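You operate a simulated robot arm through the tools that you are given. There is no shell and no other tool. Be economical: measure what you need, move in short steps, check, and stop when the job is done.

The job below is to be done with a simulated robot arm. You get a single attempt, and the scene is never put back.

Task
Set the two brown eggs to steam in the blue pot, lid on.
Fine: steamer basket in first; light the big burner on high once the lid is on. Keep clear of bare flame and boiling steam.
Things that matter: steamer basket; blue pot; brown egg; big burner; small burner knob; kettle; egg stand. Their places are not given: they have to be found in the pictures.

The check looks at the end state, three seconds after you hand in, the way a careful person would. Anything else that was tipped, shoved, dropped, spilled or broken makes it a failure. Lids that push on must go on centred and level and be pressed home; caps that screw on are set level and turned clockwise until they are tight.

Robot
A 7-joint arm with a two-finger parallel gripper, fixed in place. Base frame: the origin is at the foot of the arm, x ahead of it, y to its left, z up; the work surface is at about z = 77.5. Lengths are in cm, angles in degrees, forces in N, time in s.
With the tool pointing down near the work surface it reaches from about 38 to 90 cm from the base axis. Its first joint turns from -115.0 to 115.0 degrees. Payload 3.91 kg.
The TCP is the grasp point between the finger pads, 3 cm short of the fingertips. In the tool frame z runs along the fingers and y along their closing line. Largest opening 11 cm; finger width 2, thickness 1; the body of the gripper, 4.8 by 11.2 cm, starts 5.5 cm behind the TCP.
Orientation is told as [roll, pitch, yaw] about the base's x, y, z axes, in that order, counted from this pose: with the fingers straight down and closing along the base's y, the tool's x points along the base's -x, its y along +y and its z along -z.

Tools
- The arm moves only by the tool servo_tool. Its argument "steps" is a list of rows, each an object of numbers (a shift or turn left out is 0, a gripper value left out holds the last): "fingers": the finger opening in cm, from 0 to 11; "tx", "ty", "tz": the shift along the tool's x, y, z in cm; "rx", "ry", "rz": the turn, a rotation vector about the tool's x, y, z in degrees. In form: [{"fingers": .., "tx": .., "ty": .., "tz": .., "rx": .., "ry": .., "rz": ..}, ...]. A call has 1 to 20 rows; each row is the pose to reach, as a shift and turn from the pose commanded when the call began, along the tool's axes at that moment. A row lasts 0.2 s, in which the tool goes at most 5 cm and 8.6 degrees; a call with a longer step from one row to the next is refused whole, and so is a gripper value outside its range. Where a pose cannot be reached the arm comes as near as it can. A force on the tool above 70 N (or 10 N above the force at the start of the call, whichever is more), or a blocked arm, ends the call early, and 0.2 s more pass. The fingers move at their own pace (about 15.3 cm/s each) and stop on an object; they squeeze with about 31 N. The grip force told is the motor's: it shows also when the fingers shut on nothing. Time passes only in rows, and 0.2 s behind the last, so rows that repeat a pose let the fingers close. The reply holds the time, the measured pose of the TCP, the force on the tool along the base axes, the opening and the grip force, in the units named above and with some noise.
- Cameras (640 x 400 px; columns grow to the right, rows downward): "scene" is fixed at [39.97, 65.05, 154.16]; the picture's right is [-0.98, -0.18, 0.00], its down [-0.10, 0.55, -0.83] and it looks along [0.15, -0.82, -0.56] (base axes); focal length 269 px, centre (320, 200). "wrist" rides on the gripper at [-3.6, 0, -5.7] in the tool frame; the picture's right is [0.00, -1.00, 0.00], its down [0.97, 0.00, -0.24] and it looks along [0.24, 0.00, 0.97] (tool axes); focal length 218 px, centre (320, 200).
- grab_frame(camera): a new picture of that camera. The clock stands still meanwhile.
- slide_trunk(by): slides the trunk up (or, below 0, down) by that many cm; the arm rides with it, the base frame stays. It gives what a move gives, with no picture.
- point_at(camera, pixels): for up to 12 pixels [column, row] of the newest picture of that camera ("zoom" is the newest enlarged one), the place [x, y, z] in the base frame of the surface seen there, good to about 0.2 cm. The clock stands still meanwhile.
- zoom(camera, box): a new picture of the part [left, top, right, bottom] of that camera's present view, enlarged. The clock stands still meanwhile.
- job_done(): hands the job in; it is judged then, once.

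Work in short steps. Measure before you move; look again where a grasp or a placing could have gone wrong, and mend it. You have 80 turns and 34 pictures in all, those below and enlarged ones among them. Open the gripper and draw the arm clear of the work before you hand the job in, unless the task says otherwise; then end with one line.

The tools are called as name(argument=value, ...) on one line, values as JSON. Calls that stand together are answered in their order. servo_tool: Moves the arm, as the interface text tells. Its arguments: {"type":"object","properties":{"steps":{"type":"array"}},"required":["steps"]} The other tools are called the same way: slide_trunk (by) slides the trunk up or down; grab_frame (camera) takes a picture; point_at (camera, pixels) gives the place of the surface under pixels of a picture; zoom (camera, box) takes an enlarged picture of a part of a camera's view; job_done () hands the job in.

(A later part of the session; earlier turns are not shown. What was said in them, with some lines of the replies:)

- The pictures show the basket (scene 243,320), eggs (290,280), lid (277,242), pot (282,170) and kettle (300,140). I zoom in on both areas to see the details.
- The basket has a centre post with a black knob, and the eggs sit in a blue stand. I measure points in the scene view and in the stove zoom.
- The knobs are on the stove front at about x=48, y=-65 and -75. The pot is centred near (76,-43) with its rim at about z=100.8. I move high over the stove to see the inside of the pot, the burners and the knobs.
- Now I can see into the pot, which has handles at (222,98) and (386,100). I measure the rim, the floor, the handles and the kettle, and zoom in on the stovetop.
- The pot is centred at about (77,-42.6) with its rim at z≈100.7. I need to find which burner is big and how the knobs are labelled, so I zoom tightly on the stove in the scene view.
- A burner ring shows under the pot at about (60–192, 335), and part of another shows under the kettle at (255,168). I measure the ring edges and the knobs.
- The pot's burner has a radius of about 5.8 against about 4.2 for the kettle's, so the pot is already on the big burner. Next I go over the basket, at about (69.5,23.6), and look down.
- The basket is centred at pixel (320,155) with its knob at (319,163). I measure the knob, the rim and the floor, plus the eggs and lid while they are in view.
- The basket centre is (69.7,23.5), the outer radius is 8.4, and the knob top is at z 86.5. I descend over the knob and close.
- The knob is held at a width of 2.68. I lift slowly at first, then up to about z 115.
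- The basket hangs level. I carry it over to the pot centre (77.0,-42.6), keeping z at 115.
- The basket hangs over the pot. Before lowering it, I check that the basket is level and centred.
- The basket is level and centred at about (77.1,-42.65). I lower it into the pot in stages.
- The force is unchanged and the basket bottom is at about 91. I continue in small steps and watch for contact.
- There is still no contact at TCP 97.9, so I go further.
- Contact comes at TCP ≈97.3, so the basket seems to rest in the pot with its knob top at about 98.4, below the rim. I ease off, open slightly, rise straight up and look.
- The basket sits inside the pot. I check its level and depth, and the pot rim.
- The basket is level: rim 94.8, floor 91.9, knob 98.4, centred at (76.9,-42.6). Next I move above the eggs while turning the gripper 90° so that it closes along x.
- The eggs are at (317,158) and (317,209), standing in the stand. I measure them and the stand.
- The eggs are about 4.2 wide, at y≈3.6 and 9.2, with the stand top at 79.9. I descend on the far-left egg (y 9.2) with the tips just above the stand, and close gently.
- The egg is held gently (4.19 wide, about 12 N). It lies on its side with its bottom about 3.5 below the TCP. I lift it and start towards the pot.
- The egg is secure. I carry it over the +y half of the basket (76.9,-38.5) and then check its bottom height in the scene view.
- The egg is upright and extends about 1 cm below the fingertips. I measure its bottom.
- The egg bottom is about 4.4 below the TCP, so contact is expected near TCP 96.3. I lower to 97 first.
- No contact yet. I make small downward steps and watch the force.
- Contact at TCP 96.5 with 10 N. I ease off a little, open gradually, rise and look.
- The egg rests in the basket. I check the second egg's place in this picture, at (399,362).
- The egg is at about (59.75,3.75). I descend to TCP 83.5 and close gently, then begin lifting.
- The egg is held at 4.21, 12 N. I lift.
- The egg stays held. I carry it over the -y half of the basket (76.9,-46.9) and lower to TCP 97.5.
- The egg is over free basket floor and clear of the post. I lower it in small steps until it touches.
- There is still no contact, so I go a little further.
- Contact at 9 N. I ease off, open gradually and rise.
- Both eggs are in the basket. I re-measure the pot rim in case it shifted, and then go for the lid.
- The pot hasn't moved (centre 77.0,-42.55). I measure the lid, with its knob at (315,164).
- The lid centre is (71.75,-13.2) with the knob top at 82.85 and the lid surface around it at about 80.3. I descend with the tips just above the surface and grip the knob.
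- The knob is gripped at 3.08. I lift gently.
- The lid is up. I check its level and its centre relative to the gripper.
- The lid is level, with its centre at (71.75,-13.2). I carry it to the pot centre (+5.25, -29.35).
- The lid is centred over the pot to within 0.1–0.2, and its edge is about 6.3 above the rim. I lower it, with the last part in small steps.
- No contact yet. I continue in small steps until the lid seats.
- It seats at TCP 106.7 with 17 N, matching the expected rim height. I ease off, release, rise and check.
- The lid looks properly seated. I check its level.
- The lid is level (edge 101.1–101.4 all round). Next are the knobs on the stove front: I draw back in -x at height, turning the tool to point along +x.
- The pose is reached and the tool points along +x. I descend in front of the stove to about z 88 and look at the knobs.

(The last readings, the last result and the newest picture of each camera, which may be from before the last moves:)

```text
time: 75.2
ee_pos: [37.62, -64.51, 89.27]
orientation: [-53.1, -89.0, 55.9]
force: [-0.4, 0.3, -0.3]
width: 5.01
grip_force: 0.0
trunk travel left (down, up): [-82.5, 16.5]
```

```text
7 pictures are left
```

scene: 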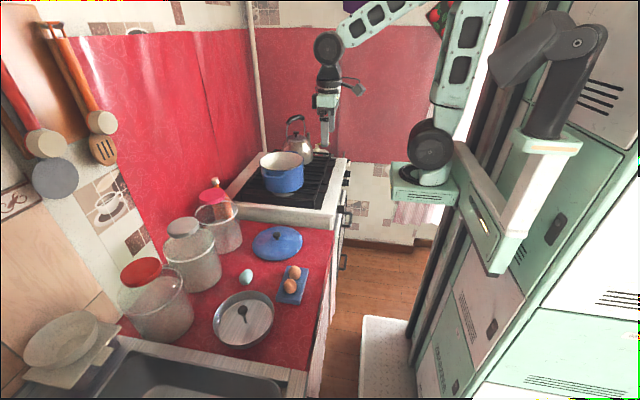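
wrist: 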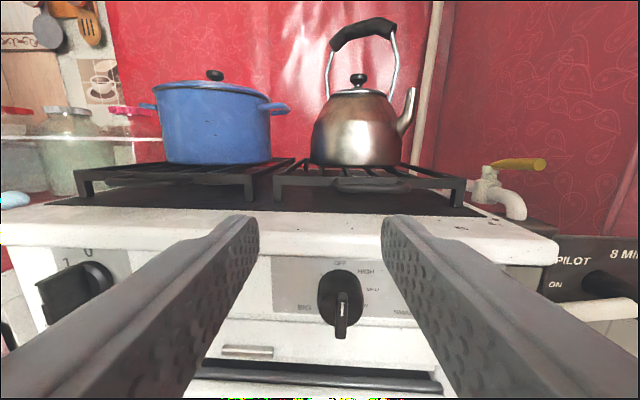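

There are labels: a knob plate with OFF, HIGH, BIG and SMALL, a 0/1 switch at (80,290), and a PILOT panel at right. I enlarge the strip to read them.

zoom(camera="wrist", box=[260, 245, 430, 350])

point_at(camera="wrist", pixels=[[342, 290], [342, 320], [330, 290], [356, 290], [342, 272], [75, 290], [100, 275], [290, 270], [420, 280], [605, 285], [575, 262]])

```text
3.76 times, centred on (345, 298) of wrist
```

zoom: 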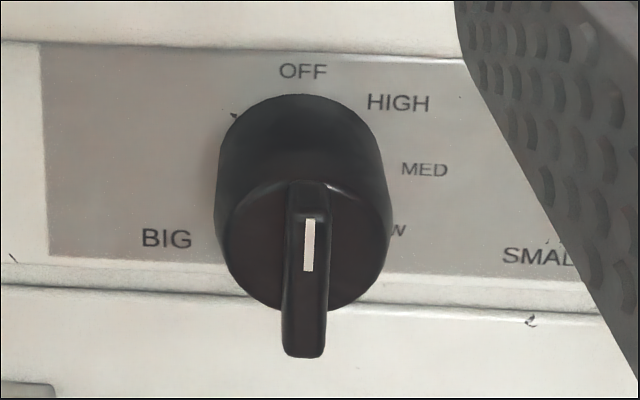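

```text
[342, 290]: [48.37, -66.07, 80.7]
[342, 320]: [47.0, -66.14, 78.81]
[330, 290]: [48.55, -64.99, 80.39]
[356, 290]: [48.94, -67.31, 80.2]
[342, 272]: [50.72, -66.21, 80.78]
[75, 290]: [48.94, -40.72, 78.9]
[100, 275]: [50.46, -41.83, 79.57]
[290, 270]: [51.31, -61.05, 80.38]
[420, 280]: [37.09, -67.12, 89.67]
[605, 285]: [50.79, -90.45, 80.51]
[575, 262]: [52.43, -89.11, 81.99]
```

This is the BIG knob. Its pointer is up at OFF, with HIGH, MED and LOW clockwise. I measure the label positions to get the angle.

point_at(camera="zoom", pixels=[[303, 71], [398, 103], [424, 170], [398, 229], [166, 238], [530, 256], [308, 225], [308, 265], [303, 345], [302, 195], [225, 235], [388, 235]])

```text
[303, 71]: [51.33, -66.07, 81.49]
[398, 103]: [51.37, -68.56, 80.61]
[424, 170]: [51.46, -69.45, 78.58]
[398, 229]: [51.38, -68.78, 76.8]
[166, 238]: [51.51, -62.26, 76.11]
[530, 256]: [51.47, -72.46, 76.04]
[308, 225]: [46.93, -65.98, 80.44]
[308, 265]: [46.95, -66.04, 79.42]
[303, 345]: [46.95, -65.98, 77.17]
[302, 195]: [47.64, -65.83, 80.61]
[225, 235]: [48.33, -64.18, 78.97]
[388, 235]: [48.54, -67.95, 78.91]
```

The axis is near (y -66.05, z 78.85) and HIGH lies about 53° clockwise of OFF. First I want to know what the 0/1 switch and the PILOT panel are, so I look left now and then shift right for the panel.

zoom(camera="wrist", box=[0, 230, 140, 320])

servo_tool(steps=[{"ty": -4}, {"ty": -8}, {"ty": -12}, {"ty": -15}, {"ty": -15}])

zoom(camera="wrist", box=[390, 190, 640, 345])

```text
4.44 times, centred on (70, 275) of wrist
```

zoom: 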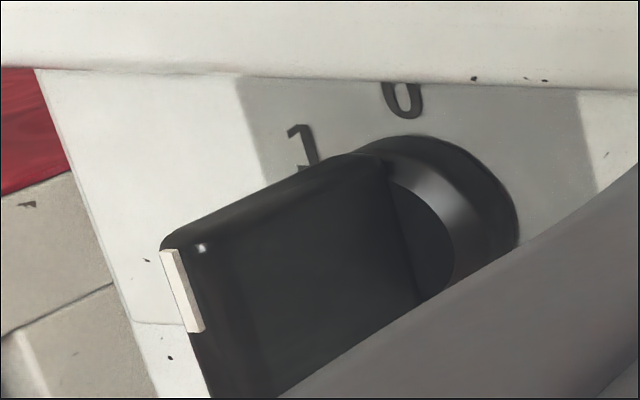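

```text
time: 76.4
ee_pos: [35.32, -74.49, 89.16]
orientation: [93.2, -89.9, -93.3]
force: [0.1, 0.0, -0.4]
width: 5.0
grip_force: 0.0
out of reach, approached as far as the arm can: row 3, 4, 5
trunk travel left (down, up): [-82.5, 16.5]
```

```text
2.56 times, centred on (515, 268) of wrist
```

zoom: 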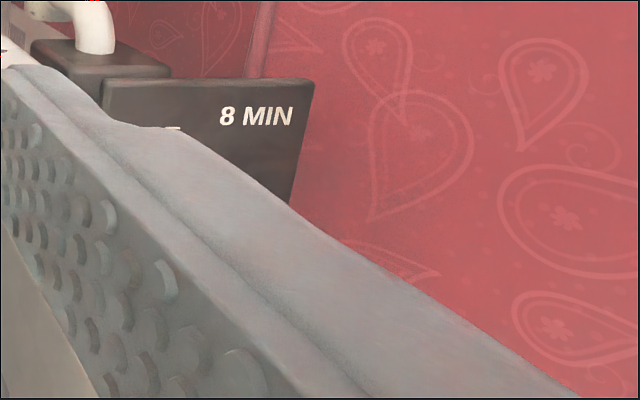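

The 0/1 rotary at left has its own plate. The PILOT panel is hidden behind the finger, so I close the fingers to clear the view and look at the panel and knobs from here.

servo_tool(steps=[{"fingers": 0.5}, {"fingers": 0.5}, {"fingers": 0.5}])

zoom(camera="wrist", box=[240, 190, 580, 400])

```text
time: 77.2
ee_pos: [35.41, -74.47, 89.17]
orientation: [30.3, -90.0, -30.3]
force: [0.2, 0.2, 0.0]
width: 0.51
grip_force: 0.1
trunk travel left (down, up): [-82.5, 16.5]
```

```text
1.88 times, centred on (410, 295) of wrist
```

zoom: 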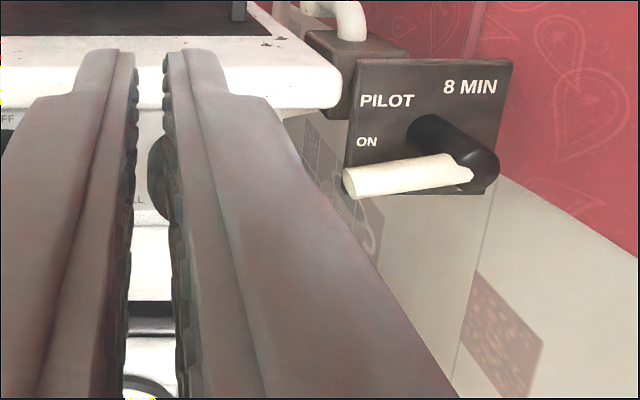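

The PILOT lever (cream, zoom 400,175) already points to ON, so the pilot is lit and I leave it alone. I go back in line with the BIG knob, open the fingers a little, and lower with the trunk.

servo_tool(steps=[{"ty": 3, "fingers": 3.4}, {"ty": 6}, {"ty": 8.4}, {"ty": 8.4}])

slide_trunk(by=-10.3)

```text
time: 78.2
ee_pos: [34.8, -74.32, 89.47]
orientation: [-85.3, -86.9, 85.5]
force: [-0.3, -0.3, -0.1]
width: 3.41
grip_force: 0.0
out of reach, approached as far as the arm can: row 1, 2, 3, 4
trunk travel left (down, up): [-82.5, 16.5]
```

```text
time: 79.6
ee_pos: [34.56, -74.45, 79.18]
orientation: [-82.0, -86.8, 82.2]
force: [-0.4, -0.1, 1.1]
width: 3.4
grip_force: 0.1
trunk travel left (down, up): [-72.2, 26.8]
```

The arm is at a reach limit here, so I try moving along +y with a slight forward shift, staying well short of the knobs (x<47).

servo_tool(steps=[{"ty": 1.5, "tz": 1}, {"ty": 3, "tz": 2}, {"ty": 5, "tz": 2.5}, {"ty": 7, "tz": 3}, {"ty": 8.3, "tz": 3}, {"ty": 8.3, "tz": 3}])

```text
time: 81.0
ee_pos: [36.46, -74.52, 78.87]
orientation: [-82.7, -83.6, 82.5]
force: [0.2, -0.1, -0.5]
width: 3.4
grip_force: 0.1
out of reach, approached as far as the arm can: row 1, 2, 3, 4, 5, 6
trunk travel left (down, up): [-72.2, 26.8]
```

The y motion is stuck at a joint limit in this low posture. I lift back up towards the free posture and will descend with the trunk instead.

servo_tool(steps=[{"tx": -4}, {"tx": -8}, {"tx": -12}, {"tx": -16, "ty": 2}, {"tx": -20, "ty": 4}, {"tx": -24, "ty": 6}, {"tx": -28, "ty": 8}, {"tx": -32, "ty": 8.4}, {"tx": -33, "ty": 8.4}, {"tx": -33, "ty": 8.4}])

```text
time: 83.2
ee_pos: [32.92, -82.24, 101.75]
orientation: [164.9, -90.0, -164.8]
force: [0.0, -0.5, -0.5]
width: 3.39
grip_force: 0.0
out of reach, approached as far as the arm can: row 1, 2, 3, 4, 5, 6, 7, 8, 9, 10
trunk travel left (down, up): [-72.2, 26.8]
```

The readings are odd, so I hold a few rows to see whether the arm settles.

servo_tool(steps=[{"tx": -2, "ty": 2, "tz": 1}, {"tx": -4, "ty": 4, "tz": 2}, {"tx": -6, "ty": 6, "tz": 3}, {"tx": -8, "ty": 8, "tz": 4}, {"tx": -8, "ty": 8, "tz": 4}])

```text
time: 84.4
ee_pos: [36.53, -74.15, 110.03]
orientation: [-159.6, -89.9, 159.5]
force: [0.2, 0.4, -0.4]
width: 3.38
grip_force: 0.1
out of reach, approached as far as the arm can: row 1
trunk travel left (down, up): [-72.2, 26.8]
```

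The arm is free again. I go to (38,-66,112), well above the stove front.

servo_tool(steps=[{"ty": 3, "tx": -1}, {"ty": 6, "tx": -2, "tz": 1}, {"ty": 8.1, "tx": -2, "tz": 1.5}, {"ty": 8.1, "tx": -2, "tz": 1.5}])

slide_trunk(by=-20)

```text
time: 85.4
ee_pos: [38.18, -66.07, 112.16]
orientation: [-161.3, -90.0, 161.3]
force: [0.3, 0.4, -0.9]
width: 3.39
grip_force: 0.1
trunk travel left (down, up): [-72.2, 26.8]
```

```text
time: 87.5
ee_pos: [38.03, -66.07, 92.16]
orientation: [166.6, -89.9, -166.6]
force: [-0.2, 0.0, 0.2]
width: 3.37
grip_force: 0.0
trunk travel left (down, up): [-52.2, 46.8]
```

This works. I lower the last 13.3 with the trunk to the knob axis height.

slide_trunk(by=-13.3)

grab_frame(camera="wrist")

```text
time: 89.1
ee_pos: [38.11, -66.02, 78.97]
orientation: [167.5, -90.0, -167.6]
force: [-0.1, -0.9, -0.9]
width: 3.42
grip_force: 0.1
trunk travel left (down, up): [-38.9, 60.1]
```

```text
2 pictures are left
```

wrist: 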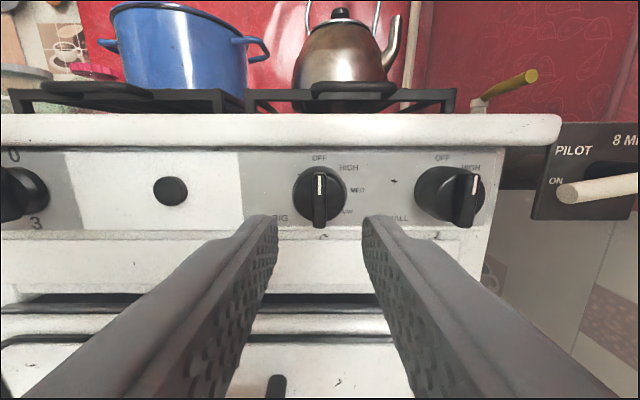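

This is a clear view: the BIG knob at (319,192) with its pointer at OFF, a round black button at (171,190), and the pilot at ON. I measure precisely.

point_at(camera="wrist", pixels=[[319, 158], [348, 168], [358, 190], [347, 211], [319, 190], [319, 222], [319, 177], [299, 190], [340, 190], [171, 190], [556, 181], [572, 193]])

```text
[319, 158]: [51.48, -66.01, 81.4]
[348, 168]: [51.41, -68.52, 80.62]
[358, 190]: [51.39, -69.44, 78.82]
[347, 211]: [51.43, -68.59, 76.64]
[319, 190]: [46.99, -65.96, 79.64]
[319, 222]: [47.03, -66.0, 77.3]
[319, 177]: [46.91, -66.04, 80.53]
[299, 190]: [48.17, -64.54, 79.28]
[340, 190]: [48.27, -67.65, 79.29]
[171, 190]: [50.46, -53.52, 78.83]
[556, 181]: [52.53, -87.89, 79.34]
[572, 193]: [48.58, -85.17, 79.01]
```

The axis is (y -66.0, z 78.85), the bar's outer face is at x 47 and the hub face at 48.2. I advance so that the fingertips straddle the bar, then close on it.

servo_tool(steps=[{"tz": 2.5, "tx": 0.1}, {"tz": 4.5, "tx": 0.1}, {"tz": 6, "tx": 0.1}, {"tz": 6.7, "tx": 0.1}, {"tz": 6.7, "tx": 0.1}, {"tz": 6.7, "tx": 0.1, "fingers": 1.6}, {"tz": 6.7, "tx": 0.1, "fingers": 0.8}, {"tz": 6.7, "tx": 0.1, "fingers": 0}, {"tz": 6.7, "tx": 0.1, "fingers": 0}])

```text
time: 91.1
ee_pos: [44.82, -66.13, 78.92]
orientation: [158.2, -90.0, -158.1]
force: [0.1, 0.0, -0.3]
width: 0.97
grip_force: 45.1
trunk travel left (down, up): [-38.9, 60.1]
```

The bar is gripped (0.97 wide). I turn clockwise seen from the front, about 52° towards HIGH.

servo_tool(steps=[{"rz": 4}, {"rz": 8}, {"rz": 12}, {"rz": 16}, {"rz": 20}, {"rz": 24}, {"rz": 28}, {"rz": 32}, {"rz": 36}, {"rz": 40}, {"rz": 44}, {"rz": 48}, {"rz": 52}, {"rz": 52}])

```text
time: 94.1
ee_pos: [44.85, -66.15, 78.81]
orientation: [90.0, -37.8, -90.1]
force: [2.4, -22.5, 2.5]
width: 0.98
grip_force: 45.3
trunk travel left (down, up): [-38.9, 60.1]
```

The turn completed to 52°. I release, draw back along -x and look for the pointer position and the flame.

servo_tool(steps=[{"fingers": 2}, {"fingers": 3.2}, {"fingers": 3.2}, {"tz": -2, "fingers": 3.2}, {"tz": -5}, {"tz": -7}, {"tz": -7, "rz": -8}, {"tz": -7, "rz": -16}, {"tz": -7, "rz": -24}, {"tz": -7, "rz": -32}, {"tz": -7, "rz": -40}, {"tz": -7, "rz": -48}, {"tz": -7, "rz": -52}, {"tz": -7, "rz": -52}])

grab_frame(camera="wrist")

```text
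time: 97.1
ee_pos: [37.83, -65.92, 78.84]
orientation: [-113.9, -89.9, 114.0]
force: [0.2, 0.4, 0.6]
width: 3.23
grip_force: 0.0
trunk travel left (down, up): [-38.9, 60.1]
```

```text
1 pictures are left
```

wrist: 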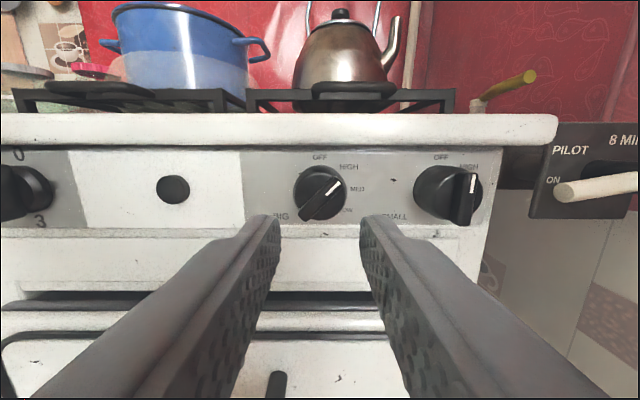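

The pointer now lines up with HIGH (about 50°). I use the last picture on the burner under the pot to see the flame.

zoom(camera="scene", box=[245, 145, 345, 208])

```text
6.35 times, centred on (295, 176) of scene
```

zoom: 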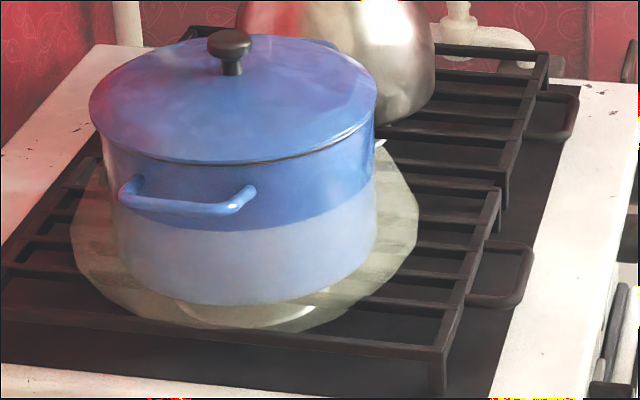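

A pale translucent zone now surrounds the lower half of the pot. I probe its extent to tell what it is.

point_at(camera="zoom", pixels=[[78, 235], [410, 235], [140, 315], [240, 260], [240, 215], [355, 300], [395, 180], [245, 312], [380, 145]])

point_at(camera="wrist", pixels=[[115, 70], [185, 80], [185, 20], [327, 193], [340, 182], [310, 212], [171, 190]])

```text
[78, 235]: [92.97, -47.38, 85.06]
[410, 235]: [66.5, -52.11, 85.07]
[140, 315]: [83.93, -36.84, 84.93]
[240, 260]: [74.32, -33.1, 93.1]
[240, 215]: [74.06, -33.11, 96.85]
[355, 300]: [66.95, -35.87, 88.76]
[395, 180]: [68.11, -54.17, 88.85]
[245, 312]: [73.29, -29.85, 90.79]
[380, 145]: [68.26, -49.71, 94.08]
```

```text
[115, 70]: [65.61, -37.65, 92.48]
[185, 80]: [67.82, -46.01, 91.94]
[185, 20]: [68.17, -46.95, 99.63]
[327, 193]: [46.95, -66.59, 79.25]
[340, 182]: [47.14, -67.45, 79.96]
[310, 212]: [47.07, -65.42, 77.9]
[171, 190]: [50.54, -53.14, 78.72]
```

The pilot is at ON, but no blue ring is clearly visible at the burner, only the pale zone, and I have no pictures left. The round button beside the BIG plate at (50.5,-53.4,78.8) sits where a spark igniter would be, and I judge that pressing it briefly does no harm if the burner is already lit. I line up with closed fingers, well clear of the flame.

servo_tool(steps=[{"ty": 3, "fingers": 0}, {"ty": 6}, {"ty": 9}, {"ty": 11.5}, {"ty": 12.5}, {"ty": 12.5}])

```text
time: 98.5
ee_pos: [37.85, -53.53, 78.76]
orientation: [147.3, -89.9, -147.3]
force: [0.1, -0.6, -0.6]
width: 0.01
grip_force: 31.3
trunk travel left (down, up): [-38.9, 60.1]
```

Aligned at (−53.5, 78.8). I advance and press lightly about 0.5 cm past the button's face, then withdraw.

servo_tool(steps=[{"tz": 3}, {"tz": 6}, {"tz": 8}, {"tz": 9}, {"tz": 9.5}, {"tz": 9.8}, {"tz": 10.1}, {"tz": 10.1}])

```text
time: 100.3
ee_pos: [47.8, -53.55, 78.71]
orientation: [150.0, -90.0, -149.9]
force: [-2.0, 0.4, -0.7]
width: 0.0
grip_force: 31.2
trunk travel left (down, up): [-38.9, 60.1]
```

The button yields under a light force (2 N), so it is a real push button. I press a little deeper, hold, and withdraw.

servo_tool(steps=[{"tz": 0.25}, {"tz": 0.5}, {"tz": 0.6}, {"tz": 0.6}, {"tz": 0.6}])

```text
time: 101.5
ee_pos: [48.26, -53.59, 78.78]
orientation: [165.4, -90.0, -165.3]
force: [-33.1, 10.3, 0.3]
width: 0.0
grip_force: 30.5
trunk travel left (down, up): [-38.9, 60.1]
```

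It is fully pressed (33 N at the stop). I withdraw, open the gripper, and draw the arm back clear of the stove.

servo_tool(steps=[{"tz": -1}, {"tz": -3}, {"tz": -6}, {"tz": -9}, {"tz": -10, "fingers": 6}, {"tz": -11, "ty": 2}, {"tz": -12, "ty": 4}, {"tz": -12, "ty": 4}])

```text
time: 103.3
ee_pos: [36.4, -49.54, 78.82]
orientation: [164.4, -89.9, -164.4]
force: [-0.2, -0.4, 0.0]
width: 6.01
grip_force: 0.0
trunk travel left (down, up): [-38.9, 60.1]
```

The basket, eggs and lid are in place, the knob is at HIGH, the igniter has been pressed, and the arm is clear with the gripper open. I hand in.

job_done()

```text
The job is handed in.
```

I put the steamer basket and both brown eggs in the blue pot, set the lid on level, and turned the big burner to HIGH, but I couldn't confirm that it lit. The last picture showed only a pale haze around the pot and no clear flame. After that I pressed the black button beside the burner knob, which I took to be the igniter, but had no pictures left to check the result.
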